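You operate a simulated robot arm through the tools that you are given. There is no shell and no other tool.

Carry out the task below with a simulated two-armed robot. There is one attempt and no reset: what you move stays moved.

TASK
Wipe up the spill on the top of the breakfast bar with the hand towel and put it back.

The check looks at the end state, three seconds after you hand in, the way a careful person would. Anything else that was tipped, shoved, dropped, spilled or broken makes it a failure. Flat cloth is picked up by pressing the open fingertips on it (5 to 10 N) and closing them slowly along it; thin cloth reads only 2 to 8 mm in the jaws.

THE ROBOT
Two 6-joint arms with two-finger grippers on one trunk, on a base that moves. Base frame: it is fixed to the floor where the robot stands at the start and does not move with it; the origin is under the middle of the robot, x ahead of it, y to its left, z up; the surface under the hand at the start is at about z = 780. Readings come in mm, degrees, newtons and seconds.
The left shoulder is at the start at [70, 176, 1136], the right one opposite. With the tool pointing down near the work surface each hand reaches from about 460 to 800 mm from the robot's upright axis, wherever it stands, measured 20 degrees to its own side. Payload 2.45 kg a hand.
Tool frame (each hand has its own): the origin (TCP) lies between the finger pads and is the grasp point; the fingertips stand 26 mm ahead of it; z points along the fingers, y is the line along which they close. The gripper opens to 96 mm; its body begins 69 mm behind the TCP.
Orientation is that of the tool frame in the base frame, as a unit quaternion [x, y, z, w]. With the fingers straight down and closing along the base's y, the tool's x points along the base's -x, its y along +y and its z along -z.

THE INTERFACE
- The arms move only by the tool nudge_tool. It takes "left_steps", "right_steps" or both (then of equal length, played together; a hand with none holds still); each is one flat list of numbers, 6 for each row, row after row: the shift along the tool's x, y, z in mm, then the turn, a rotation vector about the tool's x, y, z in degrees. In form: [x, y, z, rx, ry, rz, x, y, z, rx, ry, rz, ...]. A call has 1 to 20 rows; each row is the pose to reach, as a shift and turn from the pose commanded when the call began, along the tool's axes at that moment. "left_gripper" and "right_gripper" are, for a hand that has rows, the gripper command, from -1 (fully open) to 1 (shut), values between in proportion, set as the call begins (left out, the last holds). A row lasts 0.2 s, in which the tool goes at most 50 mm and 8.6 degrees; a call with a longer step from one row to the next is refused whole, and so is a gripper value outside its range. Where a pose cannot be reached the arm comes as near as it can. A force on the tool above 40 N (or 10 N above the force at the start of the call, whichever is more), or a blocked arm, ends the call early, and 0.2 s more pass. Each finger travels about 169.8 mm/s and halts on what it meets, pressing with about 28 N; the grip force reading is that of the motor and also rises with nothing between the fingers. The clock runs only during rows and for 0.2 s after the last one: add rows that repeat a pose to give the fingers time. It gives the time, the measured TCP pose, the force on the tool (base axes), the opening and the grip force at its end, in the units of the frame above (readings bear some noise), with the torque about the TCP (base axes, N m) and any sound that the robot's microphone picked up.
- Cameras (640 x 400 px; columns grow to the right, rows downward): "scene" is now at [134.3, -10.6, 1457.8]; the picture's right is [-0.20, -0.98, 0.00], its down [-0.62, 0.13, -0.77] and it looks along [0.76, -0.16, -0.64] (base axes); focal length 291 px, centre (320, 200). "left" rides on the left gripper at [82, -3, -98] in its tool frame; the picture's right is [0.04, 1.00, 0.00], its down [-0.73, 0.03, -0.68] and it looks along [-0.68, 0.03, 0.73] (tool axes); focal length 256 px, centre (320, 200). "right" rides on the right gripper at [81, 3, -98] in its tool frame; the picture's right is [-0.04, 1.00, 0.00], its down [-0.73, -0.03, -0.68] and it looks along [-0.68, -0.03, 0.73] (tool axes); focal length 256 px, centre (320, 200). There is no depth. A picture from a camera that has moved, and an enlarged one, comes with that camera's place and axes in the base frame and with its lens. The place of the scene camera against the robot may be out by one fixed shift of up to 18 mm in any direction.
- snapshot(camera): a new picture of that camera. It takes no simulated time.
- slide_trunk(by): slides the trunk up (or, below 0, down) by that many mm; the arms and the scene camera ride with it, the base frame stays. It gives what a move gives, with no picture.
- steer(legs): drives the robot by 1 to 6 legs, each [ahead, left, turn to the left] in mm, mm and degrees, along the robot's own axes; the way and the turn of a leg run together, so that a leg with both is an arc; at most 1500 mm and 180 degrees a leg. The arms and the cameras ride along, it lands a little off, and it stops where it bumps. It gives what a move gives.
- turn_head(pan, tilt): turns the head with the scene camera to pan (to the left, within 86 degrees either way) and tilt (down, from -29 to 69), counted from straight ahead of the robot. It gives what a move gives.
- zoom(camera, box): a new picture of the part [left, top, right, bottom] of that camera's present view, enlarged. It takes no simulated time.
- job_done(): hands the job in; it is judged then, once.

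Places have to be worked out from the pictures, the camera data and where the tool is seen. Open the grippers and draw the arms clear of the work before you hand the job in, unless the task says otherwise.

The tools are called after ">>>" by a JSON object that holds its "op" and its "data". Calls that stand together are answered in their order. nudge_tool: Moves the arms, as the interface text tells. Its arguments: {"type":"object","properties":{"left_steps":{"type":"array","items":{"type":"number"}},"left_gripper":{"type":"number"},"right_steps":{"type":"array","items":{"type":"number"}},"right_gripper":{"type":"number"}},"required":[]} The other tools are called the same way: slide_trunk (by) moves the trunk up or down; steer (legs) drives the base; turn_head (pan, tilt) turns the head that bears the scene camera; snapshot (camera) takes a picture; zoom (camera, box) takes an enlarged picture of a part of a camera's view; job_done () hands the job in.

At the start:

```text
clock: 0.0
left_eef_pos: [570.1, 153.6, 1122.3]
left_orientation: [-0.001, 1.0, 0.0, 0.0]
left_wrist_force: [-0.2, 1.0, 0.5]
left_moment: [0.02, 0.03, 0.01]
left_finger_gap: 96.2
left_finger_force: 0.1
right_eef_pos: [416.4, -211.9, 1100.4]
right_orientation: [0.0, 1.0, 0.0, -0.001]
right_wrist_force: [0.2, 1.0, -0.1]
right_moment: [0.0, 0.02, -0.02]
right_finger_gap: 95.8
right_finger_force: 0.1
trunk travel left (down, up): [-620.0, 220.0]
robot x, y, heading: [-3.3, 1.5, 0.1]
head pan, tilt (commanded): [-11.8, 39.5]
```

scene: 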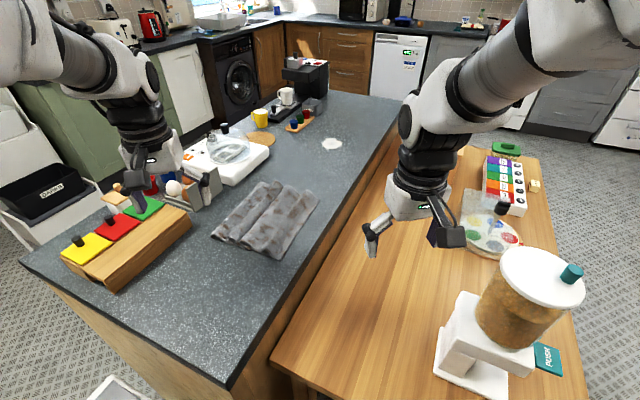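
right: 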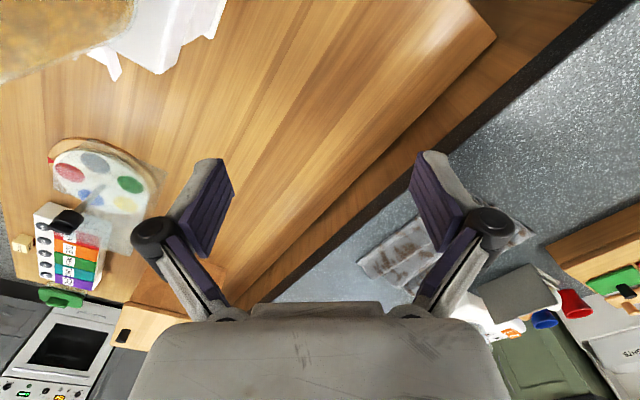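
left: 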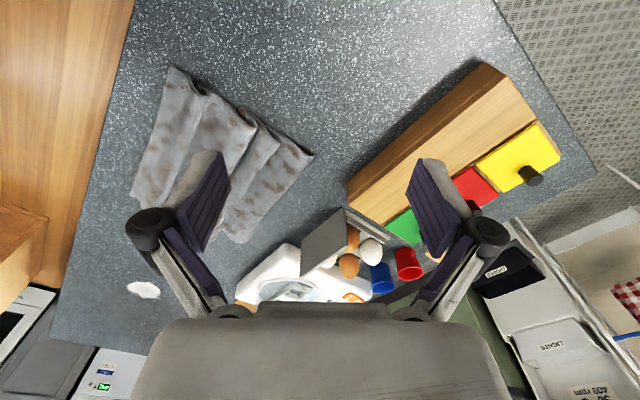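

I'll look closely at the scene first: a grey towel and a whitish spot are on the grey counter. I'll zoom in on several parts.

>>> {"op": "zoom", "data": {"camera": "scene", "box": [180, 60, 420, 210]}}

>>> {"op": "zoom", "data": {"camera": "scene", "box": [180, 160, 340, 270]}}

>>> {"op": "zoom", "data": {"camera": "left", "box": [40, 40, 360, 320]}}

>>> {"op": "zoom", "data": {"camera": "scene", "box": [380, 120, 600, 400]}}

```text
2.67 times, centred on (300, 135) of scene
camera zoom: at [134.3, -10.6, 1457.8], right [-0.2, -0.98, 0.0], down [-0.62, 0.13, -0.77], along [0.76, -0.16, -0.64], focal length 775 px, centre (373, 373)
```

zoom: 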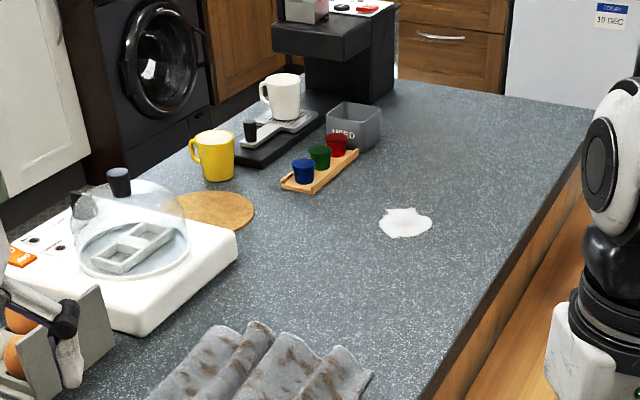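

```text
3.64 times, centred on (260, 215) of scene
camera zoom: at [134.3, -10.6, 1457.8], right [-0.2, -0.98, 0.0], down [-0.62, 0.13, -0.77], along [0.76, -0.16, -0.64], focal length 1057 px, centre (538, 146)
```

zoom: 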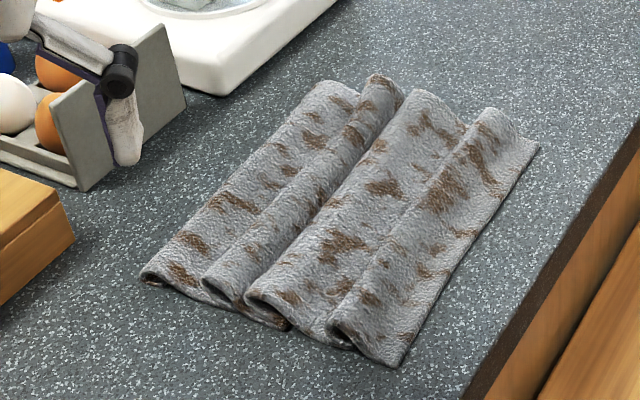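

```text
1.43 times, centred on (200, 180) of left
camera zoom: at [488.8, 150.3, 1220.3], right [-0.04, 1.0, 0.0], down [0.73, 0.03, 0.68], along [0.68, 0.03, -0.73], focal length 366 px, centre (491, 229)
```

zoom: 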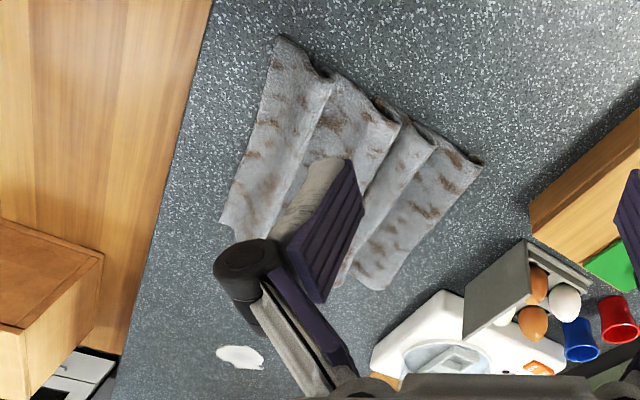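

```text
1.43 times, centred on (490, 260) of scene
camera zoom: at [134.3, -10.6, 1457.8], right [-0.2, -0.98, 0.0], down [-0.62, 0.13, -0.77], along [0.76, -0.16, -0.64], focal length 415 px, centre (77, 114)
```

zoom: 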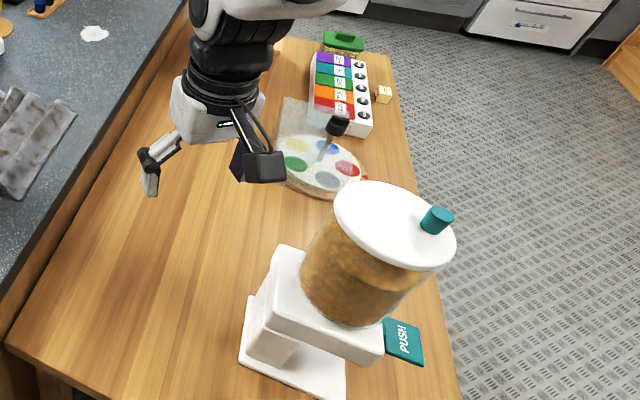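

The grey, brown-flecked cloth lies rippled on the counter; the spill is a pale puddle further along. Before choosing, I'll look around for other towels or spills.

>>> {"op": "turn_head", "data": {"pan": 40, "tilt": 35}}

>>> {"op": "snapshot", "data": {"camera": "scene"}}

>>> {"op": "turn_head", "data": {"pan": 0, "tilt": 10}}

>>> {"op": "snapshot", "data": {"camera": "scene"}}

>>> {"op": "turn_head", "data": {"pan": -55, "tilt": 35}}

>>> {"op": "snapshot", "data": {"camera": "scene"}}

>>> {"op": "turn_head", "data": {"pan": 0, "tilt": 65}}

>>> {"op": "snapshot", "data": {"camera": "scene"}}

```text
clock: 1.2
left_eef_pos: [570.5, 153.7, 1122.6]
left_orientation: [0.001, 1.0, 0.001, 0.0]
left_wrist_force: [-0.5, -0.4, 0.6]
left_moment: [0.01, -0.03, 0.02]
left_finger_gap: 96.1
left_finger_force: 0.1
right_eef_pos: [416.7, -212.7, 1099.3]
right_orientation: [0.001, 1.0, 0.0, -0.001]
right_wrist_force: [0.8, 0.6, -0.3]
right_moment: [0.02, -0.01, 0.02]
right_finger_gap: 95.9
right_finger_force: 0.1
trunk travel left (down, up): [-620.0, 220.0]
robot x, y, heading: [1.5, 1.0, -0.1]
head pan, tilt (commanded): [40.0, 35.0]
```

```text
taken
camera scene: at [118.2, 63.3, 1464.6], right [0.64, -0.77, 0.0], down [-0.44, -0.37, -0.82], along [0.63, 0.53, -0.57], focal length 291 px, centre (320, 200)
```

scene: 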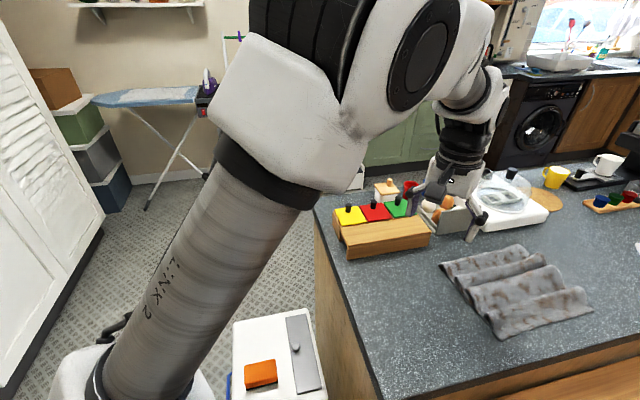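

```text
clock: 2.3
left_eef_pos: [570.9, 153.0, 1122.8]
left_orientation: [0.0, 1.0, 0.0, 0.0]
left_wrist_force: [0.7, -0.7, 0.8]
left_moment: [0.05, -0.05, -0.02]
left_finger_gap: 95.9
left_finger_force: 0.0
right_eef_pos: [415.6, -211.6, 1099.9]
right_orientation: [0.0, 1.0, 0.0, -0.001]
right_wrist_force: [-0.7, -0.6, 0.7]
right_moment: [0.02, 0.0, 0.0]
right_finger_gap: 95.8
right_finger_force: 0.0
trunk travel left (down, up): [-620.0, 220.0]
robot x, y, heading: [-0.2, 5.1, 0.2]
head pan, tilt (commanded): [0.0, 10.0]
```

```text
taken
camera scene: at [143.7, 6.9, 1504.7], right [0.0, -1.0, 0.0], down [-0.17, 0.0, -0.98], along [0.98, 0.0, -0.17], focal length 291 px, centre (320, 200)
```

scene: 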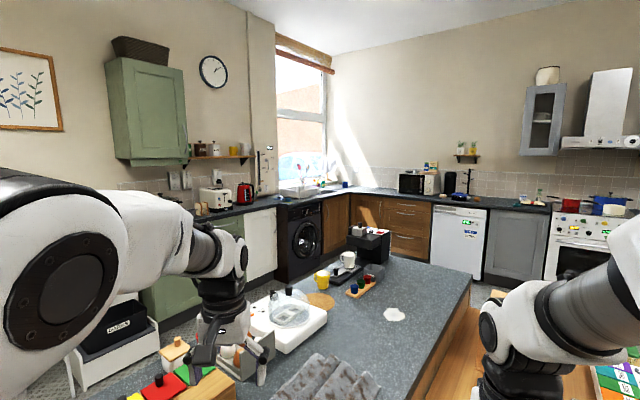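

```text
clock: 3.5
left_eef_pos: [570.6, 152.4, 1122.3]
left_orientation: [0.0, 1.0, 0.0, 0.0]
left_wrist_force: [0.7, -0.9, 0.1]
left_moment: [-0.02, -0.01, 0.02]
left_finger_gap: 95.9
left_finger_force: 0.1
right_eef_pos: [415.9, -211.5, 1100.4]
right_orientation: [0.001, 1.0, 0.0, -0.001]
right_wrist_force: [-0.2, 0.0, -0.2]
right_moment: [-0.02, 0.04, -0.03]
right_finger_gap: 96.1
right_finger_force: 0.0
trunk travel left (down, up): [-620.0, 220.0]
robot x, y, heading: [4.1, 0.9, 0.3]
head pan, tilt (commanded): [-55.0, 35.0]
```

```text
taken
camera scene: at [101.3, -65.3, 1464.6], right [-0.82, -0.57, 0.0], down [-0.33, 0.47, -0.82], along [0.47, -0.67, -0.57], focal length 291 px, centre (320, 200)
```

scene: 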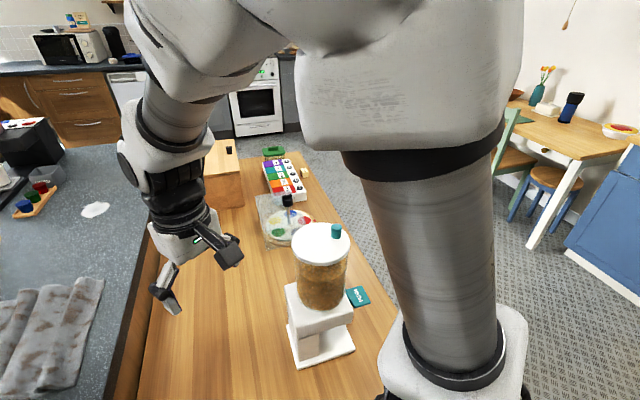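

```text
clock: 4.8
left_eef_pos: [570.8, 152.9, 1123.2]
left_orientation: [0.0, 1.0, 0.0, 0.0]
left_wrist_force: [-0.2, 0.3, -0.1]
left_moment: [0.01, 0.01, -0.02]
left_finger_gap: 96.0
left_finger_force: 0.1
right_eef_pos: [415.7, -211.3, 1100.0]
right_orientation: [0.0, 1.0, 0.0, -0.001]
right_wrist_force: [-0.3, -0.5, 0.0]
right_moment: [0.02, 0.02, 0.01]
right_finger_gap: 96.1
right_finger_force: 0.1
trunk travel left (down, up): [-620.0, 220.0]
robot x, y, heading: [-0.9, 0.8, 0.0]
head pan, tilt (commanded): [0.0, 65.0]
```

```text
taken
camera scene: at [111.4, 6.7, 1424.8], right [0.0, -1.0, 0.0], down [-0.91, 0.0, -0.42], along [0.42, 0.0, -0.91], focal length 291 px, centre (320, 200)
```

scene: 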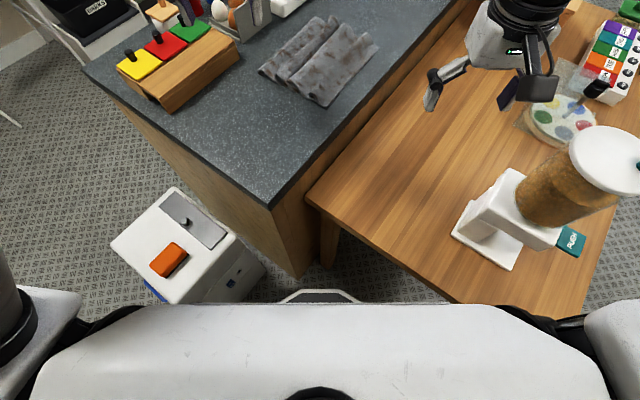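

The grey bar top works out to z≈905 by matching the scene and left cameras. The towel is centred near (743, 0) and the spill near (1110, -262), which is out of reach from here, so I'll check the floor on the left side of the bar.

>>> {"op": "turn_head", "data": {"pan": 15, "tilt": 30}}

>>> {"op": "snapshot", "data": {"camera": "scene"}}

>>> {"op": "turn_head", "data": {"pan": 75, "tilt": 30}}

>>> {"op": "snapshot", "data": {"camera": "scene"}}

>>> {"op": "turn_head", "data": {"pan": 50, "tilt": 60}}

>>> {"op": "snapshot", "data": {"camera": "scene"}}

```text
clock: 5.8
left_eef_pos: [570.2, 153.7, 1122.1]
left_orientation: [0.0, 1.0, 0.001, 0.0]
left_wrist_force: [0.4, -0.8, 0.5]
left_moment: [-0.02, 0.03, 0.02]
left_finger_gap: 96.2
left_finger_force: 0.1
right_eef_pos: [414.6, -212.0, 1100.1]
right_orientation: [0.0, 1.0, 0.001, -0.001]
right_wrist_force: [0.3, 0.0, 0.2]
right_moment: [0.02, 0.04, 0.02]
right_finger_gap: 96.0
right_finger_force: 0.1
trunk travel left (down, up): [-620.0, 220.0]
robot x, y, heading: [0.4, 1.9, 0.3]
head pan, tilt (commanded): [15.0, 30.0]
```

```text
taken
camera scene: at [138.1, 30.1, 1472.3], right [0.26, -0.97, 0.0], down [-0.48, -0.13, -0.87], along [0.84, 0.22, -0.5], focal length 291 px, centre (320, 200)
```

scene: 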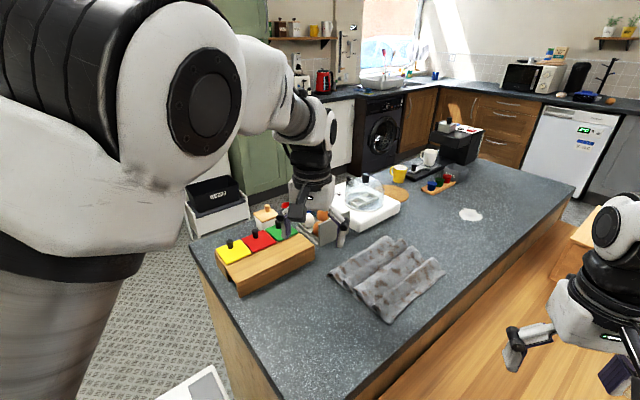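

```text
clock: 7.1
left_eef_pos: [569.9, 152.9, 1122.3]
left_orientation: [0.0, 1.0, 0.0, 0.0]
left_wrist_force: [-0.2, 0.3, 0.6]
left_moment: [-0.02, 0.0, 0.02]
left_finger_gap: 95.9
left_finger_force: 0.1
right_eef_pos: [415.3, -211.4, 1099.3]
right_orientation: [0.0, 1.0, 0.0, -0.001]
right_wrist_force: [0.1, -0.4, -0.2]
right_moment: [-0.02, 0.01, 0.02]
right_finger_gap: 96.4
right_finger_force: 0.0
trunk travel left (down, up): [-620.0, 220.0]
robot x, y, heading: [1.2, 1.3, 0.0]
head pan, tilt (commanded): [75.0, 30.0]
```

```text
taken
camera scene: at [74.2, 94.1, 1472.4], right [0.97, -0.26, 0.0], down [-0.13, -0.48, -0.87], along [0.22, 0.84, -0.5], focal length 291 px, centre (320, 200)
```

scene: 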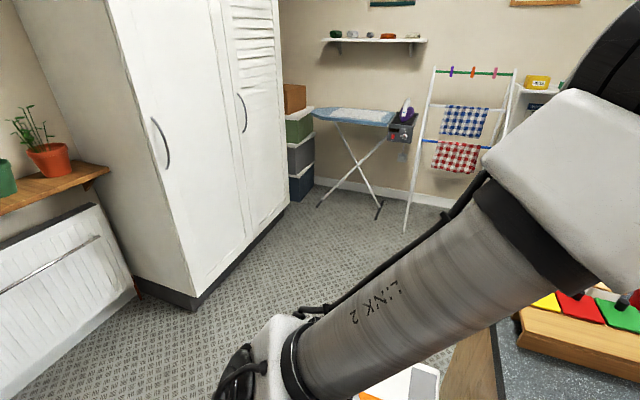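

```text
clock: 8.0
left_eef_pos: [569.0, 153.8, 1123.6]
left_orientation: [0.0, 1.0, 0.0, -0.001]
left_wrist_force: [-0.5, -0.3, 0.6]
left_moment: [0.01, -0.02, 0.01]
left_finger_gap: 96.2
left_finger_force: 0.1
right_eef_pos: [414.0, -212.1, 1099.1]
right_orientation: [-0.001, 1.0, -0.001, -0.002]
right_wrist_force: [-0.2, -0.4, -0.7]
right_moment: [-0.02, -0.01, -0.05]
right_finger_gap: 96.0
right_finger_force: 0.1
trunk travel left (down, up): [-620.0, 220.0]
robot x, y, heading: [1.6, -0.7, -0.1]
head pan, tilt (commanded): [50.0, 60.0]
```

```text
taken
camera scene: at [93.5, 57.9, 1430.4], right [0.77, -0.64, 0.0], down [-0.56, -0.66, -0.5], along [0.32, 0.38, -0.87], focal length 291 px, centre (320, 200)
```

scene: 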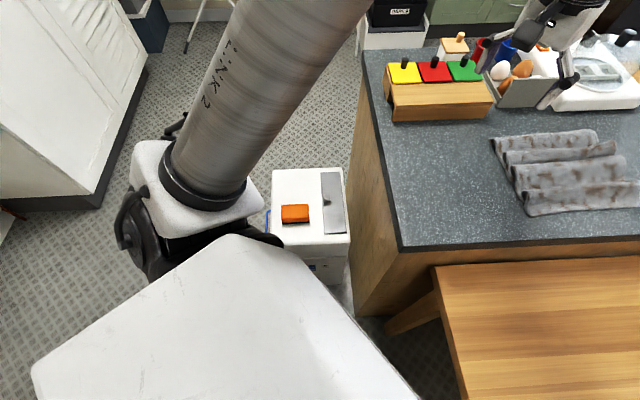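

There are checked cloths on an airer too, so I'll look at those and the rest of the room to be sure which one is the hand towel.

>>> {"op": "turn_head", "data": {"pan": 75, "tilt": 15}}

>>> {"op": "zoom", "data": {"camera": "scene", "box": [380, 60, 640, 260]}}

>>> {"op": "turn_head", "data": {"pan": -30, "tilt": 10}}

>>> {"op": "snapshot", "data": {"camera": "scene"}}

>>> {"op": "turn_head", "data": {"pan": -80, "tilt": 15}}

>>> {"op": "snapshot", "data": {"camera": "scene"}}

```text
clock: 9.1
left_eef_pos: [570.3, 153.4, 1122.2]
left_orientation: [-0.001, 1.0, 0.0, 0.0]
left_wrist_force: [-0.2, 0.7, -0.4]
left_moment: [0.0, -0.01, -0.02]
left_finger_gap: 95.9
left_finger_force: 0.0
right_eef_pos: [416.0, -212.3, 1099.8]
right_orientation: [0.001, 1.0, 0.0, -0.001]
right_wrist_force: [0.0, 0.1, -0.1]
right_moment: [-0.02, -0.01, 0.0]
right_finger_gap: 95.9
right_finger_force: 0.0
trunk travel left (down, up): [-620.0, 220.0]
robot x, y, heading: [-0.1, -0.4, -0.3]
head pan, tilt (commanded): [75.0, 15.0]
```

```text
2.00 times, centred on (510, 160) of scene
camera zoom: at [74.9, 97.0, 1496.5], right [0.97, -0.26, 0.0], down [-0.07, -0.25, -0.97], along [0.25, 0.93, -0.26], focal length 581 px, centre (-60, 280)
```

zoom: 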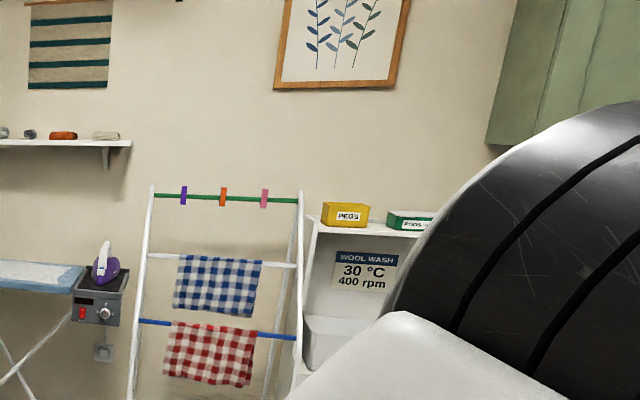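

```text
clock: 10.9
left_eef_pos: [569.6, 153.2, 1122.5]
left_orientation: [0.0, 1.0, 0.0, 0.001]
left_wrist_force: [-0.9, -0.1, 0.3]
left_moment: [0.0, 0.01, -0.02]
left_finger_gap: 96.0
left_finger_force: 0.1
right_eef_pos: [416.0, -211.9, 1100.0]
right_orientation: [0.001, 1.0, 0.0, -0.001]
right_wrist_force: [0.4, 0.6, -0.2]
right_moment: [0.01, -0.01, 0.02]
right_finger_gap: 95.8
right_finger_force: 0.1
trunk travel left (down, up): [-620.0, 220.0]
robot x, y, heading: [2.7, 0.9, -0.1]
head pan, tilt (commanded): [-30.0, 10.0]
```

```text
taken
camera scene: at [131.3, -39.6, 1504.7], right [-0.5, -0.87, 0.0], down [-0.15, 0.09, -0.98], along [0.85, -0.49, -0.17], focal length 291 px, centre (320, 200)
```

scene: 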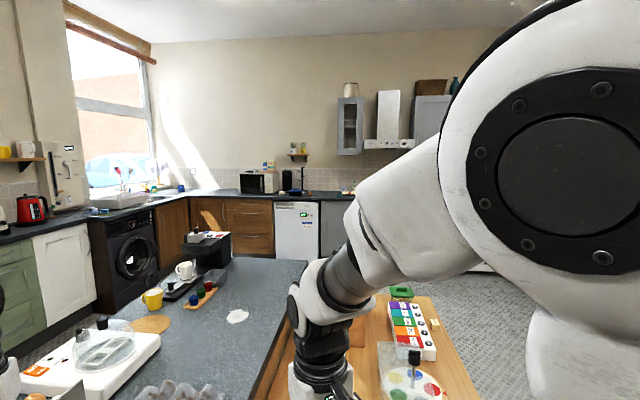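

```text
clock: 12.1
left_eef_pos: [570.1, 154.4, 1123.1]
left_orientation: [0.0, 1.0, 0.0, 0.0]
left_wrist_force: [0.3, -0.1, 1.1]
left_moment: [-0.01, -0.02, 0.03]
left_finger_gap: 95.9
left_finger_force: 0.0
right_eef_pos: [414.9, -211.7, 1099.5]
right_orientation: [0.0, 1.0, 0.0, -0.001]
right_wrist_force: [-0.3, 0.2, -0.3]
right_moment: [-0.01, -0.02, 0.0]
right_finger_gap: 95.9
right_finger_force: 0.0
trunk travel left (down, up): [-620.0, 220.0]
robot x, y, heading: [-4.6, 1.6, 0.2]
head pan, tilt (commanded): [-80.0, 15.0]
```

```text
taken
camera scene: at [67.0, -85.2, 1496.6], right [-0.98, -0.17, 0.0], down [-0.05, 0.25, -0.97], along [0.17, -0.95, -0.26], focal length 291 px, centre (320, 200)
```

scene: 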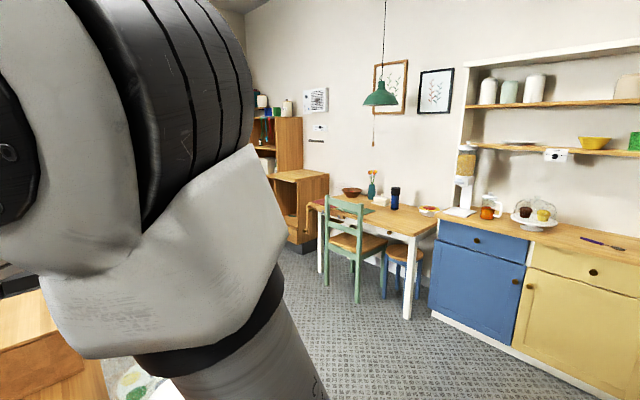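

The grey terry cloth on the bar is the hand towel and the grey island is the breakfast bar. From the left side of the bar, both towel and spill are within reach. I'll raise the trunk for clearance, then drive around the near-left corner, well clear of the white bin on the floor.

>>> {"op": "slide_trunk", "data": {"by": 100}}

>>> {"op": "turn_head", "data": {"pan": 86, "tilt": 45}}

>>> {"op": "snapshot", "data": {"camera": "scene"}}

```text
clock: 13.5
left_eef_pos: [570.4, 153.2, 1221.9]
left_orientation: [0.001, 1.0, 0.0, 0.001]
left_wrist_force: [-0.6, 0.6, -0.2]
left_moment: [0.0, 0.02, 0.0]
left_finger_gap: 95.8
left_finger_force: 0.0
right_eef_pos: [416.0, -211.2, 1200.2]
right_orientation: [0.0, 1.0, -0.001, -0.002]
right_wrist_force: [-0.4, -0.8, -0.1]
right_moment: [-0.02, 0.0, -0.02]
right_finger_gap: 96.0
right_finger_force: 0.1
trunk travel left (down, up): [-720.0, 120.0]
robot x, y, heading: [-4.7, 3.9, 0.2]
head pan, tilt (commanded): [-80.0, 15.0]
```

```text
clock: 16.0
left_eef_pos: [571.5, 152.8, 1222.8]
left_orientation: [0.0, 1.0, 0.0, 0.0]
left_wrist_force: [0.6, -0.8, -0.2]
left_moment: [-0.01, 0.02, -0.01]
left_finger_gap: 96.0
left_finger_force: 0.0
right_eef_pos: [414.6, -211.3, 1200.3]
right_orientation: [0.0, 1.0, 0.0, -0.001]
right_wrist_force: [0.4, 0.7, 0.1]
right_moment: [0.01, -0.02, 0.0]
right_finger_gap: 95.9
right_finger_force: 0.0
trunk travel left (down, up): [-720.0, 120.0]
robot x, y, heading: [-0.8, -2.5, -0.1]
head pan, tilt (commanded): [85.9, 45.0]
```

```text
taken
camera scene: at [56.5, 87.9, 1549.8], right [1.0, -0.07, 0.0], down [-0.05, -0.71, -0.71], along [0.05, 0.71, -0.71], focal length 291 px, centre (320, 200)
```

scene: 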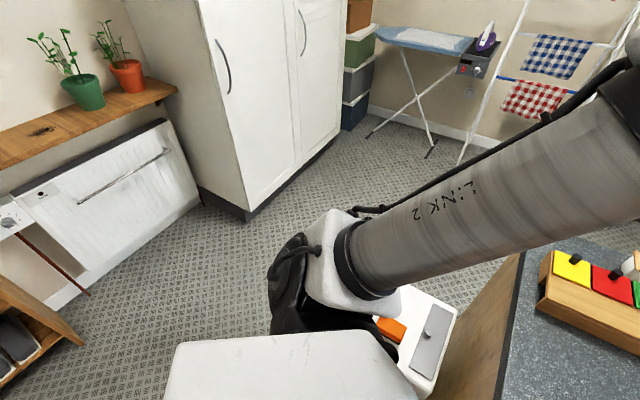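

The floor to the left is clear: the wardrobe corner is near (-355, 1470) and the shoe rack near (-1100, 700). I'll back off 250 mm and go left 700 mm.

>>> {"op": "steer", "data": {"legs": [[-250, 0, 0], [0, 700, 0]]}}

>>> {"op": "turn_head", "data": {"pan": 35, "tilt": 40}}

>>> {"op": "snapshot", "data": {"camera": "scene"}}

```text
clock: 21.3
left_eef_pos: [316.0, 862.9, 1221.9]
left_orientation: [0.0, 1.0, 0.001, 0.0]
left_wrist_force: [0.1, 0.2, 0.1]
left_moment: [-0.02, -0.02, 0.04]
left_finger_gap: 95.8
left_finger_force: 0.1
right_eef_pos: [161.3, 497.4, 1199.8]
right_orientation: [0.0, 1.0, 0.0, 0.0]
right_wrist_force: [-0.1, -0.3, -0.4]
right_moment: [0.02, 0.02, -0.03]
right_finger_gap: 96.1
right_finger_force: 0.1
trunk travel left (down, up): [-720.0, 120.0]
robot x, y, heading: [-254.5, 709.3, 0.1]
head pan, tilt (commanded): [85.9, 45.0]
```

```text
clock: 22.5
left_eef_pos: [316.5, 863.7, 1222.6]
left_orientation: [-0.001, 1.0, 0.0, 0.0]
left_wrist_force: [-0.8, -0.2, -0.7]
left_moment: [-0.03, -0.01, 0.01]
left_finger_gap: 96.0
left_finger_force: 0.1
right_eef_pos: [161.0, 497.1, 1199.4]
right_orientation: [0.0, 1.0, 0.0, -0.001]
right_wrist_force: [0.5, 0.5, 0.7]
right_moment: [0.02, 0.03, 0.01]
right_finger_gap: 96.2
right_finger_force: 0.2
trunk travel left (down, up): [-720.0, 120.0]
robot x, y, heading: [-255.4, 708.1, -0.1]
head pan, tilt (commanded): [35.0, 40.0]
```

```text
taken
camera scene: at [-133.9, 765.5, 1557.0], right [0.57, -0.82, 0.0], down [-0.53, -0.37, -0.77], along [0.63, 0.44, -0.64], focal length 291 px, centre (320, 200)
```

scene: 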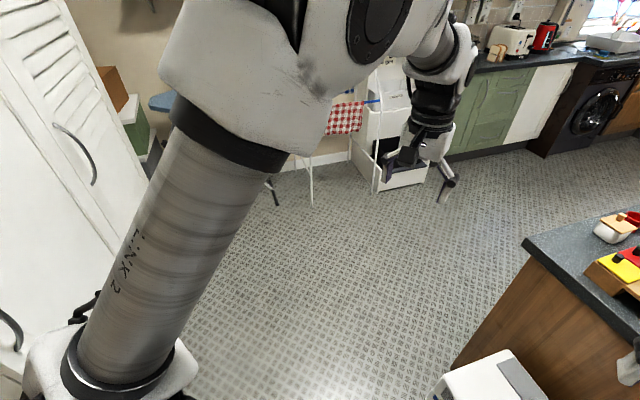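

The bar's left corner re-measures at (704, 601), as expected, and the corridor beyond is clear. I'll turn to face along the bar, go left past the bin, and then ahead into the corridor.

>>> {"op": "steer", "data": {"legs": [[0, 0, -36], [236, 955, 0], [850, 0, 0]]}}

>>> {"op": "turn_head", "data": {"pan": -35, "tilt": 40}}

>>> {"op": "snapshot", "data": {"camera": "scene"}}

```text
clock: 33.5
left_eef_pos: [1725.2, 588.9, 1223.5]
left_orientation: [0.323, 0.946, 0.0, -0.001]
left_wrist_force: [-0.1, -0.4, 0.5]
left_moment: [-0.01, 0.0, 0.03]
left_finger_gap: 95.9
left_finger_force: 0.2
right_eef_pos: [1380.6, 394.6, 1200.8]
right_orientation: [0.322, 0.947, 0.001, -0.001]
right_wrist_force: [-0.3, 0.5, -0.4]
right_moment: [0.03, 0.0, 0.03]
right_finger_gap: 96.3
right_finger_force: 0.0
trunk travel left (down, up): [-720.0, 120.0]
robot x, y, heading: [1180.2, 810.8, -37.8]
head pan, tilt (commanded): [35.0, 40.0]
```

```text
clock: 34.9
left_eef_pos: [1726.3, 588.5, 1223.2]
left_orientation: [0.323, 0.946, 0.0, 0.0]
left_wrist_force: [0.1, 0.4, 0.6]
left_moment: [-0.03, 0.03, 0.0]
left_finger_gap: 95.8
left_finger_force: 0.1
right_eef_pos: [1380.1, 394.4, 1199.8]
right_orientation: [0.323, 0.946, 0.0, -0.001]
right_wrist_force: [-0.5, -0.2, -0.4]
right_moment: [0.0, -0.01, -0.01]
right_finger_gap: 96.2
right_finger_force: 0.1
trunk travel left (down, up): [-720.0, 120.0]
robot x, y, heading: [1183.9, 815.5, -37.7]
head pan, tilt (commanded): [-35.0, 40.0]
```

```text
taken
camera scene: at [1246.9, 710.9, 1557.0], right [-0.95, -0.3, 0.0], down [-0.19, 0.61, -0.77], along [0.23, -0.73, -0.64], focal length 291 px, centre (320, 200)
```

scene: 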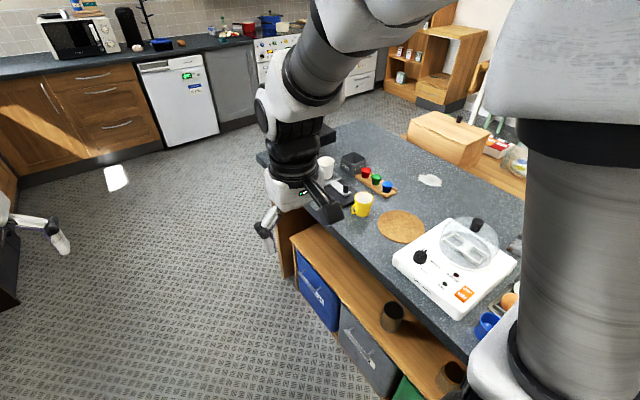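

I'm in the corridor with the robot axis about 455 mm from the bar's left edge, and the hands (z≥1196 at the tips) are well above everything on the bar. I'll turn right 88 degrees to face across the bar.

>>> {"op": "steer", "data": {"legs": [[0, 0, -88]]}}

>>> {"op": "turn_head", "data": {"pan": 0, "tilt": 45}}

>>> {"op": "snapshot", "data": {"camera": "scene"}}

>>> {"op": "snapshot", "data": {"camera": "left"}}

>>> {"op": "snapshot", "data": {"camera": "right"}}

```text
clock: 39.0
left_eef_pos: [969.2, 264.5, 1222.5]
left_orientation: [0.892, 0.453, 0.001, 0.0]
left_wrist_force: [-1.0, 0.5, -0.4]
left_moment: [0.01, 0.0, 0.0]
left_finger_gap: 96.3
left_finger_force: 0.0
right_eef_pos: [764.3, 605.3, 1199.9]
right_orientation: [0.891, 0.453, 0.001, 0.0]
right_wrist_force: [-0.1, 0.4, -0.2]
right_moment: [-0.04, 0.01, 0.02]
right_finger_gap: 96.3
right_finger_force: 0.0
trunk travel left (down, up): [-720.0, 120.0]
robot x, y, heading: [1178.7, 816.0, -126.1]
head pan, tilt (commanded): [-35.0, 40.0]
```

```text
clock: 40.0
left_eef_pos: [967.1, 264.2, 1221.1]
left_orientation: [0.892, 0.453, -0.001, 0.001]
left_wrist_force: [0.4, 0.4, 0.5]
left_moment: [0.01, -0.01, 0.01]
left_finger_gap: 95.9
left_finger_force: 0.1
right_eef_pos: [765.4, 605.3, 1199.0]
right_orientation: [0.891, 0.453, 0.001, 0.0]
right_wrist_force: [0.0, -0.5, -0.7]
right_moment: [0.02, 0.01, -0.02]
right_finger_gap: 96.1
right_finger_force: 0.0
trunk travel left (down, up): [-720.0, 120.0]
robot x, y, heading: [1182.9, 814.5, -126.1]
head pan, tilt (commanded): [0.0, 45.0]
```

```text
taken
camera scene: at [1104.1, 716.7, 1549.8], right [-0.81, 0.59, 0.0], down [0.42, 0.57, -0.71], along [-0.42, -0.57, -0.71], focal length 291 px, centre (320, 200)
```

scene: 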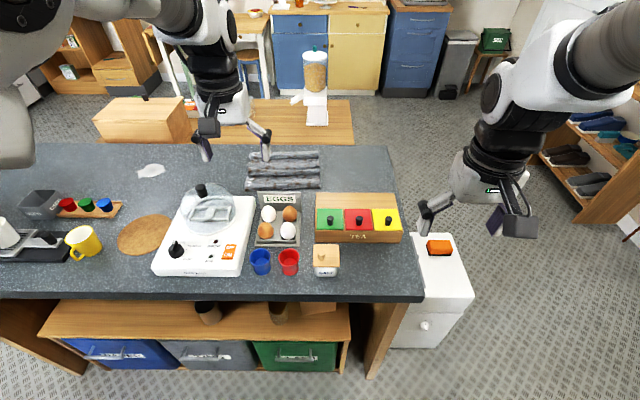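

```text
taken
camera left: at [1014.1, 332.8, 1320.3], right [0.83, -0.56, 0.0], down [-0.41, -0.61, 0.68], along [-0.38, -0.56, -0.73], focal length 256 px, centre (320, 200)
```

left: 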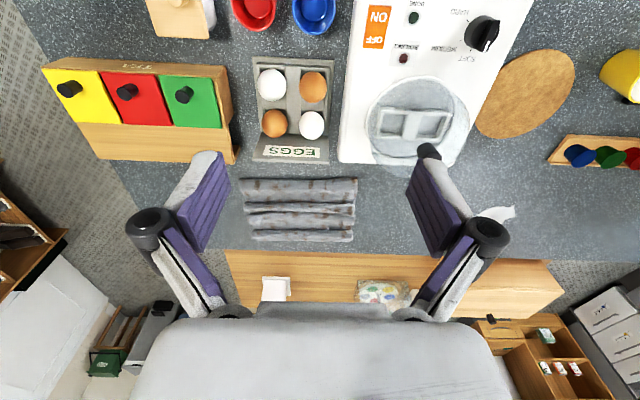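

```text
taken
camera right: at [817.2, 667.9, 1297.3], right [0.78, -0.62, 0.0], down [-0.46, -0.58, 0.68], along [-0.42, -0.53, -0.74], focal length 256 px, centre (320, 200)
```

right: 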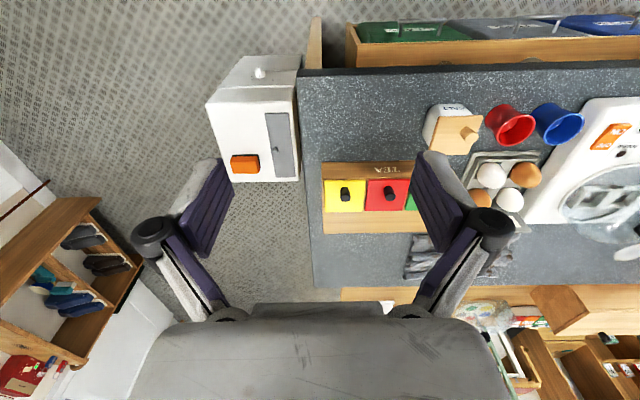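

Now I face across the bar: the towel centre is about 918 mm ahead and 124 mm to my left, the spill about 899 ahead and 598 left. I need to come about 160 mm closer, so I'll look down to see the clearance between my base and the bar.

>>> {"op": "turn_head", "data": {"pan": 0, "tilt": 69}}

>>> {"op": "snapshot", "data": {"camera": "scene"}}

>>> {"op": "zoom", "data": {"camera": "left", "box": [200, 150, 560, 270]}}

```text
clock: 40.9
left_eef_pos: [969.5, 264.3, 1224.3]
left_orientation: [0.892, 0.453, 0.0, 0.001]
left_wrist_force: [0.7, 0.3, 0.8]
left_moment: [0.01, 0.0, 0.01]
left_finger_gap: 95.7
left_finger_force: 0.0
right_eef_pos: [765.5, 605.8, 1199.7]
right_orientation: [0.891, 0.453, 0.001, 0.0]
right_wrist_force: [-0.1, -0.4, 0.2]
right_moment: [-0.01, -0.04, -0.02]
right_finger_gap: 96.1
right_finger_force: 0.0
trunk travel left (down, up): [-720.0, 120.0]
robot x, y, heading: [1185.2, 817.6, -126.3]
head pan, tilt (commanded): [0.0, 68.8]
```

```text
taken
camera scene: at [1119.0, 737.1, 1521.0], right [-0.81, 0.59, 0.0], down [0.55, 0.75, -0.36], along [-0.21, -0.29, -0.93], focal length 291 px, centre (320, 200)
```

scene: 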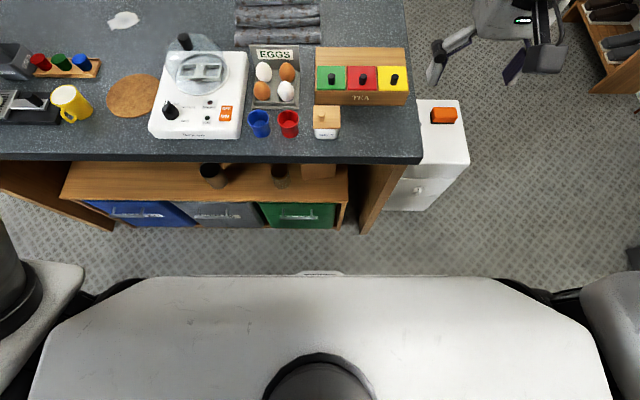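

```text
1.78 times, centred on (380, 210) of left
camera zoom: at [1014.1, 332.8, 1320.3], right [0.83, -0.56, 0.0], down [-0.41, -0.61, 0.68], along [-0.38, -0.56, -0.73], focal length 455 px, centre (213, 182)
```

zoom: 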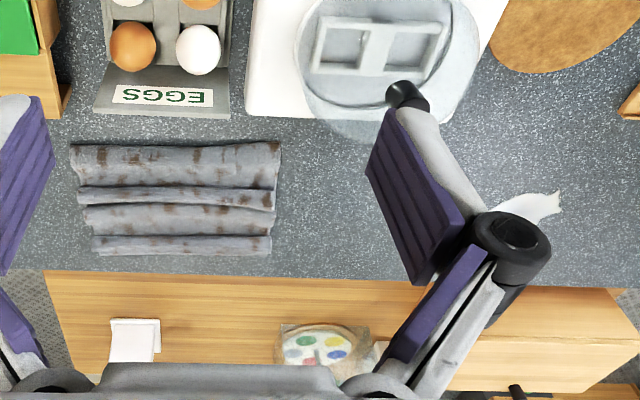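

The bar's side panels are recessed about 50 mm under the top (about 500 mm ahead of my axis) and my base front reaches about 265–300, so moving ahead 170 mm is safe.

>>> {"op": "steer", "data": {"legs": [[170, 0, 0]]}}

>>> {"op": "snapshot", "data": {"camera": "left"}}

>>> {"op": "turn_head", "data": {"pan": 5, "tilt": 50}}

>>> {"op": "snapshot", "data": {"camera": "scene"}}

```text
clock: 42.4
left_eef_pos: [866.8, 128.8, 1223.6]
left_orientation: [0.892, 0.452, -0.001, 0.0]
left_wrist_force: [-0.4, -0.1, 0.4]
left_moment: [-0.01, 0.02, -0.04]
left_finger_gap: 95.8
left_finger_force: 0.1
right_eef_pos: [665.5, 471.8, 1201.3]
right_orientation: [0.892, 0.452, 0.0, 0.0]
right_wrist_force: [0.3, -0.7, -0.7]
right_moment: [-0.01, 0.01, -0.03]
right_finger_gap: 95.8
right_finger_force: 0.2
trunk travel left (down, up): [-720.0, 120.0]
robot x, y, heading: [1081.0, 678.7, -126.4]
head pan, tilt (commanded): [0.0, 68.8]
```

```text
taken
camera left: at [913.5, 197.9, 1321.6], right [0.83, -0.56, 0.0], down [-0.41, -0.61, 0.68], along [-0.38, -0.56, -0.73], focal length 256 px, centre (320, 200)
```

left: 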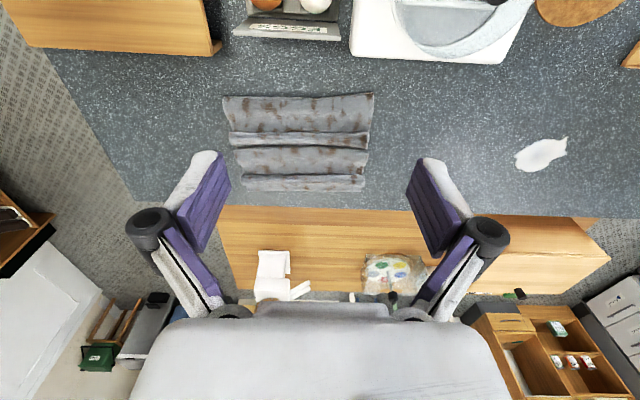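

```text
clock: 43.2
left_eef_pos: [866.2, 126.9, 1221.2]
left_orientation: [0.892, 0.452, 0.0, 0.0]
left_wrist_force: [-1.0, 0.2, 0.9]
left_moment: [-0.01, -0.02, -0.03]
left_finger_gap: 96.2
left_finger_force: 0.0
right_eef_pos: [664.3, 467.9, 1199.5]
right_orientation: [0.892, 0.452, 0.001, -0.001]
right_wrist_force: [0.3, 0.1, 0.0]
right_moment: [0.03, -0.01, -0.04]
right_finger_gap: 96.1
right_finger_force: 0.1
trunk travel left (down, up): [-720.0, 120.0]
robot x, y, heading: [1082.4, 679.4, -126.3]
head pan, tilt (commanded): [5.0, 50.0]
```

```text
taken
camera scene: at [1010.4, 577.9, 1542.7], right [-0.85, 0.52, 0.0], down [0.4, 0.66, -0.64], along [-0.33, -0.55, -0.77], focal length 291 px, centre (320, 200)
```

scene: 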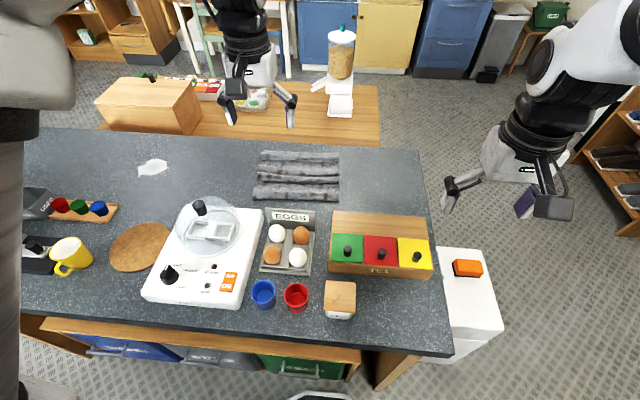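

Two left-camera views give the bar top at z≈905. In the left tool frame the towel centre is about (-176, -28) and the spill centre about (-171, 428). I'll zoom in on the towel's ridges to choose a pinch point.

>>> {"op": "zoom", "data": {"camera": "left", "box": [200, 70, 400, 210]}}

>>> {"op": "zoom", "data": {"camera": "scene", "box": [220, 130, 380, 230]}}

>>> {"op": "zoom", "data": {"camera": "scene", "box": [120, 140, 200, 190]}}

```text
2.86 times, centred on (300, 140) of left
camera zoom: at [911.2, 194.8, 1320.0], right [0.83, -0.56, 0.0], down [-0.41, -0.61, 0.68], along [-0.38, -0.56, -0.73], focal length 731 px, centre (377, 371)
```

zoom: 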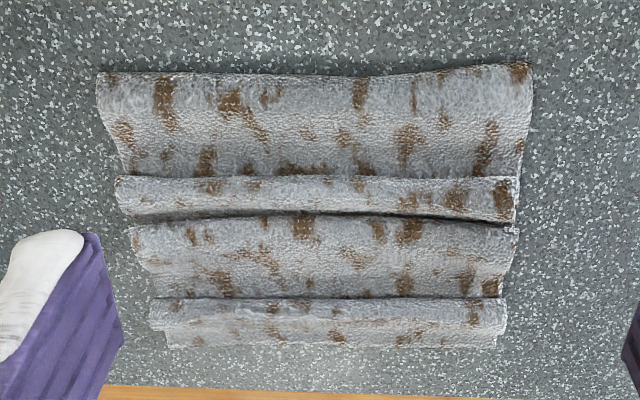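

```text
4.00 times, centred on (300, 180) of scene
camera zoom: at [1010.4, 577.9, 1542.7], right [-0.85, 0.52, 0.0], down [0.4, 0.66, -0.64], along [-0.33, -0.55, -0.77], focal length 1163 px, centre (400, 280)
```

zoom: 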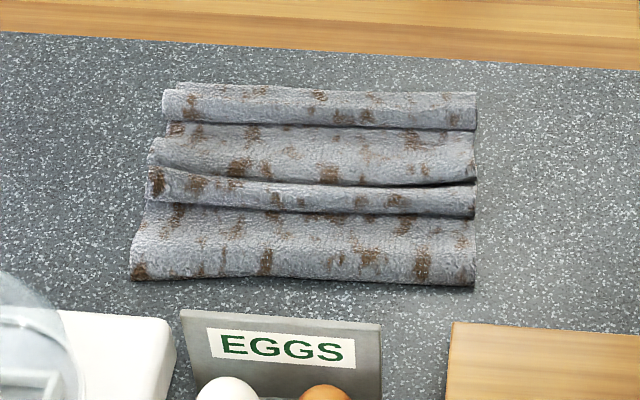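

```text
8.00 times, centred on (160, 165) of scene
camera zoom: at [1010.4, 577.9, 1542.7], right [-0.85, 0.52, 0.0], down [0.4, 0.66, -0.64], along [-0.33, -0.55, -0.77], focal length 2326 px, centre (1600, 480)
```

zoom: 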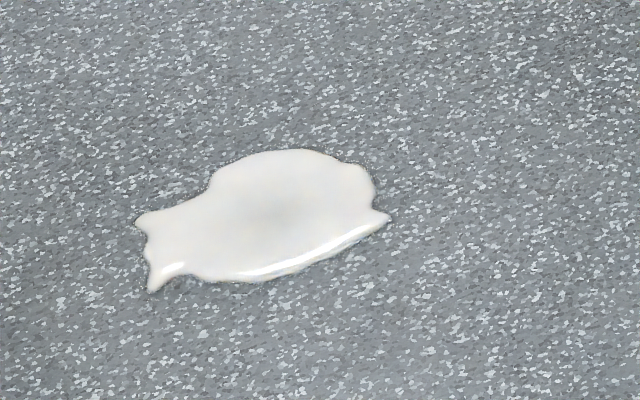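

Four pleats run along the bar's length, so I'll turn the left gripper 90° so it closes across them, and hover over the middle pleats at about (-160, -28) with the tips about 90 mm above the bar.

>>> {"op": "nudge_tool", "data": {"left_steps": [-14.5, -2.5, 18, 0, 0, -8.2, -29, -5, 36, 0, 0, -16.4, -43.5, -7.6, 54, 0, 0, -24.5, -58, -10, 73, 0, 0, -32.7, -72.7, -12.7, 91, 0, 0, -40.9, -87, -15.3, 109, 0, 0, -49.1, -102, -17.8, 127, 0, 0, -57.3, -116, -20.4, 145, 0, 0, -65.5, -131, -23, 163, 0, 0, -73.6, -145.5, -25.5, 182, 0, 0, -81.8, -160, -28, 200, 0, 0, -90, -160, -28, 200, 0, 0, -90], "left_gripper": -0.6}}

>>> {"op": "snapshot", "data": {"camera": "left"}}

>>> {"op": "snapshot", "data": {"camera": "scene"}}

```text
clock: 45.8
left_eef_pos: [749.3, 15.1, 1022.3]
left_orientation: [0.311, 0.95, -0.001, -0.001]
left_wrist_force: [0.6, 0.2, -0.9]
left_moment: [0.03, 0.0, -0.01]
left_finger_gap: 76.7
left_finger_force: 0.0
right_eef_pos: [665.2, 469.3, 1200.3]
right_orientation: [0.892, 0.452, 0.001, 0.0]
right_wrist_force: [1.3, 0.2, -0.6]
right_moment: [-0.03, 0.02, 0.01]
right_finger_gap: 96.1
right_finger_force: 0.0
trunk travel left (down, up): [-720.0, 120.0]
robot x, y, heading: [1075.9, 676.9, -126.5]
head pan, tilt (commanded): [5.0, 50.0]
```

```text
taken
camera left: at [681.6, 61.2, 1120.7], right [0.56, 0.83, 0.0], down [0.61, -0.41, 0.68], along [0.56, -0.38, -0.73], focal length 256 px, centre (320, 200)
```

left: 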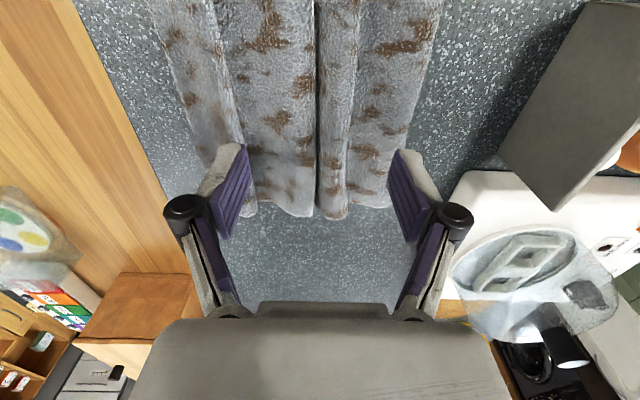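

```text
taken
camera scene: at [1011.5, 579.6, 1542.9], right [-0.85, 0.52, 0.0], down [0.4, 0.65, -0.64], along [-0.33, -0.55, -0.77], focal length 291 px, centre (320, 200)
```

scene: 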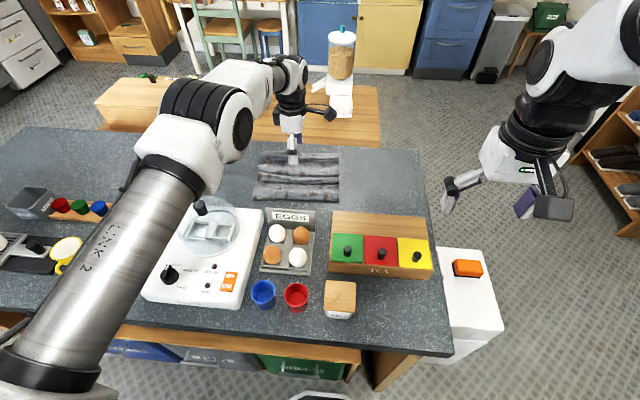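

The gripper sits centred over the dark gap between the 2nd and 3rd pleats, with fingers to either side at about ±38 mm. I'll lower it toward the cloth gently and watch the force.

>>> {"op": "nudge_tool", "data": {"left_steps": [0, 3, 15, 0, 0, 0, 0, 6, 30, 0, 0, 0, 0, 8, 45, 0, 0, 0, 0, 8, 55, 0, 0, 0, 0, 8, 62, 0, 0, 0, 0, 8, 68, 0, 0, 0, 0, 8, 72, 0, 0, 0, 0, 8, 72, 0, 0, 0], "left_gripper": -0.6}}

>>> {"op": "snapshot", "data": {"camera": "left"}}

```text
clock: 47.6
left_eef_pos: [753.4, 21.6, 950.7]
left_orientation: [0.312, 0.95, 0.0, 0.0]
left_wrist_force: [0.0, 0.3, 0.5]
left_moment: [-0.03, -0.03, 0.0]
left_finger_gap: 76.8
left_finger_force: 0.0
right_eef_pos: [663.9, 469.5, 1200.4]
right_orientation: [0.892, 0.451, 0.001, -0.001]
right_wrist_force: [-0.2, -0.3, 0.1]
right_moment: [-0.02, -0.01, -0.02]
right_finger_gap: 95.9
right_finger_force: 0.1
trunk travel left (down, up): [-720.0, 120.0]
robot x, y, heading: [1079.0, 679.6, -126.5]
head pan, tilt (commanded): [5.0, 50.0]
```

```text
taken
camera left: at [685.8, 67.6, 1048.2], right [0.56, 0.83, 0.0], down [0.61, -0.41, 0.68], along [0.56, -0.38, -0.73], focal length 256 px, centre (320, 200)
```

left: 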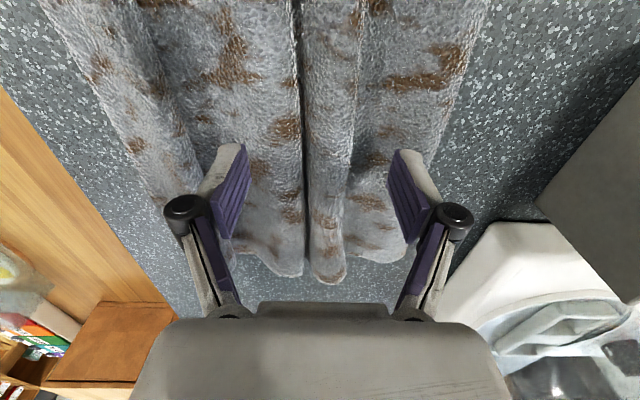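

The tips are at about z=925 with no contact yet. I'll go down in small steps until I feel 5–10 N.

>>> {"op": "nudge_tool", "data": {"left_steps": [0, 0, 3, 0, 0, 0, 0, 0, 6, 0, 0, 0, 0, 0, 9, 0, 0, 0, 0, 0, 11, 0, 0, 0, 0, 0, 13, 0, 0, 0, 0, 0, 13, 0, 0, 0]}}

```text
clock: 49.0
left_eef_pos: [754.8, 20.6, 937.1]
left_orientation: [0.311, 0.95, -0.001, 0.001]
left_wrist_force: [0.4, -0.6, 0.3]
left_moment: [0.0, -0.02, 0.02]
left_finger_gap: 76.8
left_finger_force: 0.0
right_eef_pos: [664.0, 469.6, 1199.4]
right_orientation: [0.892, 0.452, 0.001, -0.001]
right_wrist_force: [-0.7, -0.2, -0.1]
right_moment: [0.01, 0.0, -0.04]
right_finger_gap: 95.7
right_finger_force: 0.1
trunk travel left (down, up): [-720.0, 120.0]
robot x, y, heading: [1075.9, 676.9, -126.3]
head pan, tilt (commanded): [5.0, 50.0]
```

No force yet at z=937. I'll step down a few more millimetres.

>>> {"op": "nudge_tool", "data": {"left_steps": [0, 0, 1.5, 0, 0, 0, 0, 0, 3, 0, 0, 0, 0, 0, 4.5, 0, 0, 0, 0, 0, 6, 0, 0, 0, 0, 0, 6, 0, 0, 0]}}

```text
clock: 50.2
left_eef_pos: [754.2, 23.0, 930.8]
left_orientation: [0.311, 0.95, 0.001, 0.0]
left_wrist_force: [0.0, 0.5, -0.2]
left_moment: [-0.03, 0.0, 0.01]
left_finger_gap: 76.8
left_finger_force: 0.0
right_eef_pos: [664.6, 467.6, 1199.4]
right_orientation: [0.892, 0.451, 0.001, 0.0]
right_wrist_force: [-0.3, 0.4, -0.8]
right_moment: [0.0, -0.01, 0.0]
right_finger_gap: 95.9
right_finger_force: 0.0
trunk travel left (down, up): [-720.0, 120.0]
robot x, y, heading: [1080.2, 677.4, -126.3]
head pan, tilt (commanded): [5.0, 50.0]
```

Still no contact with the tips at about z=905, so the surface is a little lower than I estimated. I'll continue carefully.

>>> {"op": "nudge_tool", "data": {"left_steps": [0, 0, 1, 0, 0, 0, 0, 0, 2, 0, 0, 0, 0, 0, 3, 0, 0, 0, 0, 0, 4, 0, 0, 0, 0, 0, 4, 0, 0, 0]}}

>>> {"op": "snapshot", "data": {"camera": "left"}}

```text
clock: 51.4
left_eef_pos: [754.2, 21.6, 927.8]
left_orientation: [0.311, 0.95, 0.0, 0.0]
left_wrist_force: [0.2, 0.0, 0.6]
left_moment: [-0.02, 0.04, -0.01]
left_finger_gap: 77.2
left_finger_force: 0.6
right_eef_pos: [663.8, 469.9, 1199.9]
right_orientation: [0.892, 0.452, 0.001, -0.001]
right_wrist_force: [-0.5, 0.8, -0.6]
right_moment: [0.03, 0.02, -0.01]
right_finger_gap: 96.3
right_finger_force: 0.0
trunk travel left (down, up): [-720.0, 120.0]
robot x, y, heading: [1076.1, 680.8, -126.1]
head pan, tilt (commanded): [5.0, 50.0]
```

```text
taken
camera left: at [686.0, 68.2, 1025.8], right [0.56, 0.83, 0.0], down [0.61, -0.41, 0.68], along [0.56, -0.38, -0.73], focal length 256 px, centre (320, 200)
```

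left: 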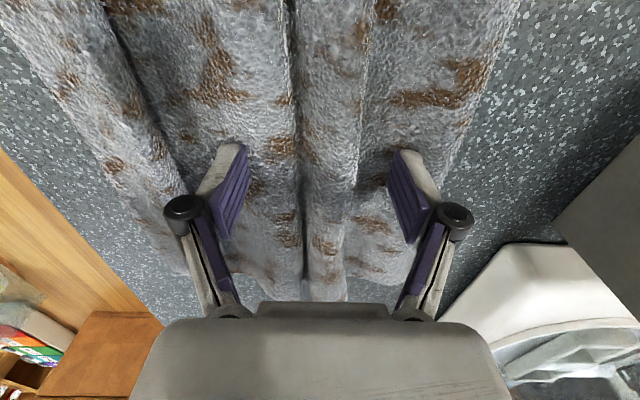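

The opening and grip reading have just shifted (77.2 mm, 0.6 N), so the tips are meeting cloth. I'll press slightly more.

>>> {"op": "nudge_tool", "data": {"left_steps": [0, 0, 1, 0, 0, 0, 0, 0, 2, 0, 0, 0, 0, 0, 3, 0, 0, 0, 0, 0, 3, 0, 0, 0]}}

```text
clock: 52.4
left_eef_pos: [754.5, 21.9, 927.4]
left_orientation: [0.311, 0.95, 0.0, 0.0]
left_wrist_force: [0.1, 0.5, 3.7]
left_moment: [-0.06, 0.05, -0.01]
left_finger_gap: 74.1
left_finger_force: 0.1
right_eef_pos: [663.9, 469.2, 1200.3]
right_orientation: [0.892, 0.452, 0.001, -0.001]
right_wrist_force: [0.8, -0.1, 0.2]
right_moment: [0.01, -0.01, 0.03]
right_finger_gap: 96.1
right_finger_force: 0.0
trunk travel left (down, up): [-720.0, 120.0]
robot x, y, heading: [1080.9, 679.8, -126.4]
head pan, tilt (commanded): [5.0, 50.0]
```

Contact force is 3.7 N with the tips at about z=901. I'll press to roughly 7 N and close the fingers slowly in stages.

>>> {"op": "nudge_tool", "data": {"left_steps": [0, 0, 1.5, 0, 0, 0, 0, 0, 3, 0, 0, 0, 0, 0, 3, 0, 0, 0]}}

```text
clock: 53.2
left_eef_pos: [754.3, 21.2, 923.9]
left_orientation: [0.311, 0.95, -0.001, 0.0]
left_wrist_force: [0.0, -0.4, 5.0]
left_moment: [-0.01, 0.01, 0.04]
left_finger_gap: 76.7
left_finger_force: 0.0
right_eef_pos: [665.9, 468.6, 1200.2]
right_orientation: [0.892, 0.451, 0.001, 0.0]
right_wrist_force: [-0.8, -0.5, 0.3]
right_moment: [0.02, -0.02, 0.0]
right_finger_gap: 95.8
right_finger_force: 0.0
trunk travel left (down, up): [-720.0, 120.0]
robot x, y, heading: [1081.9, 679.8, -126.4]
head pan, tilt (commanded): [5.0, 50.0]
```

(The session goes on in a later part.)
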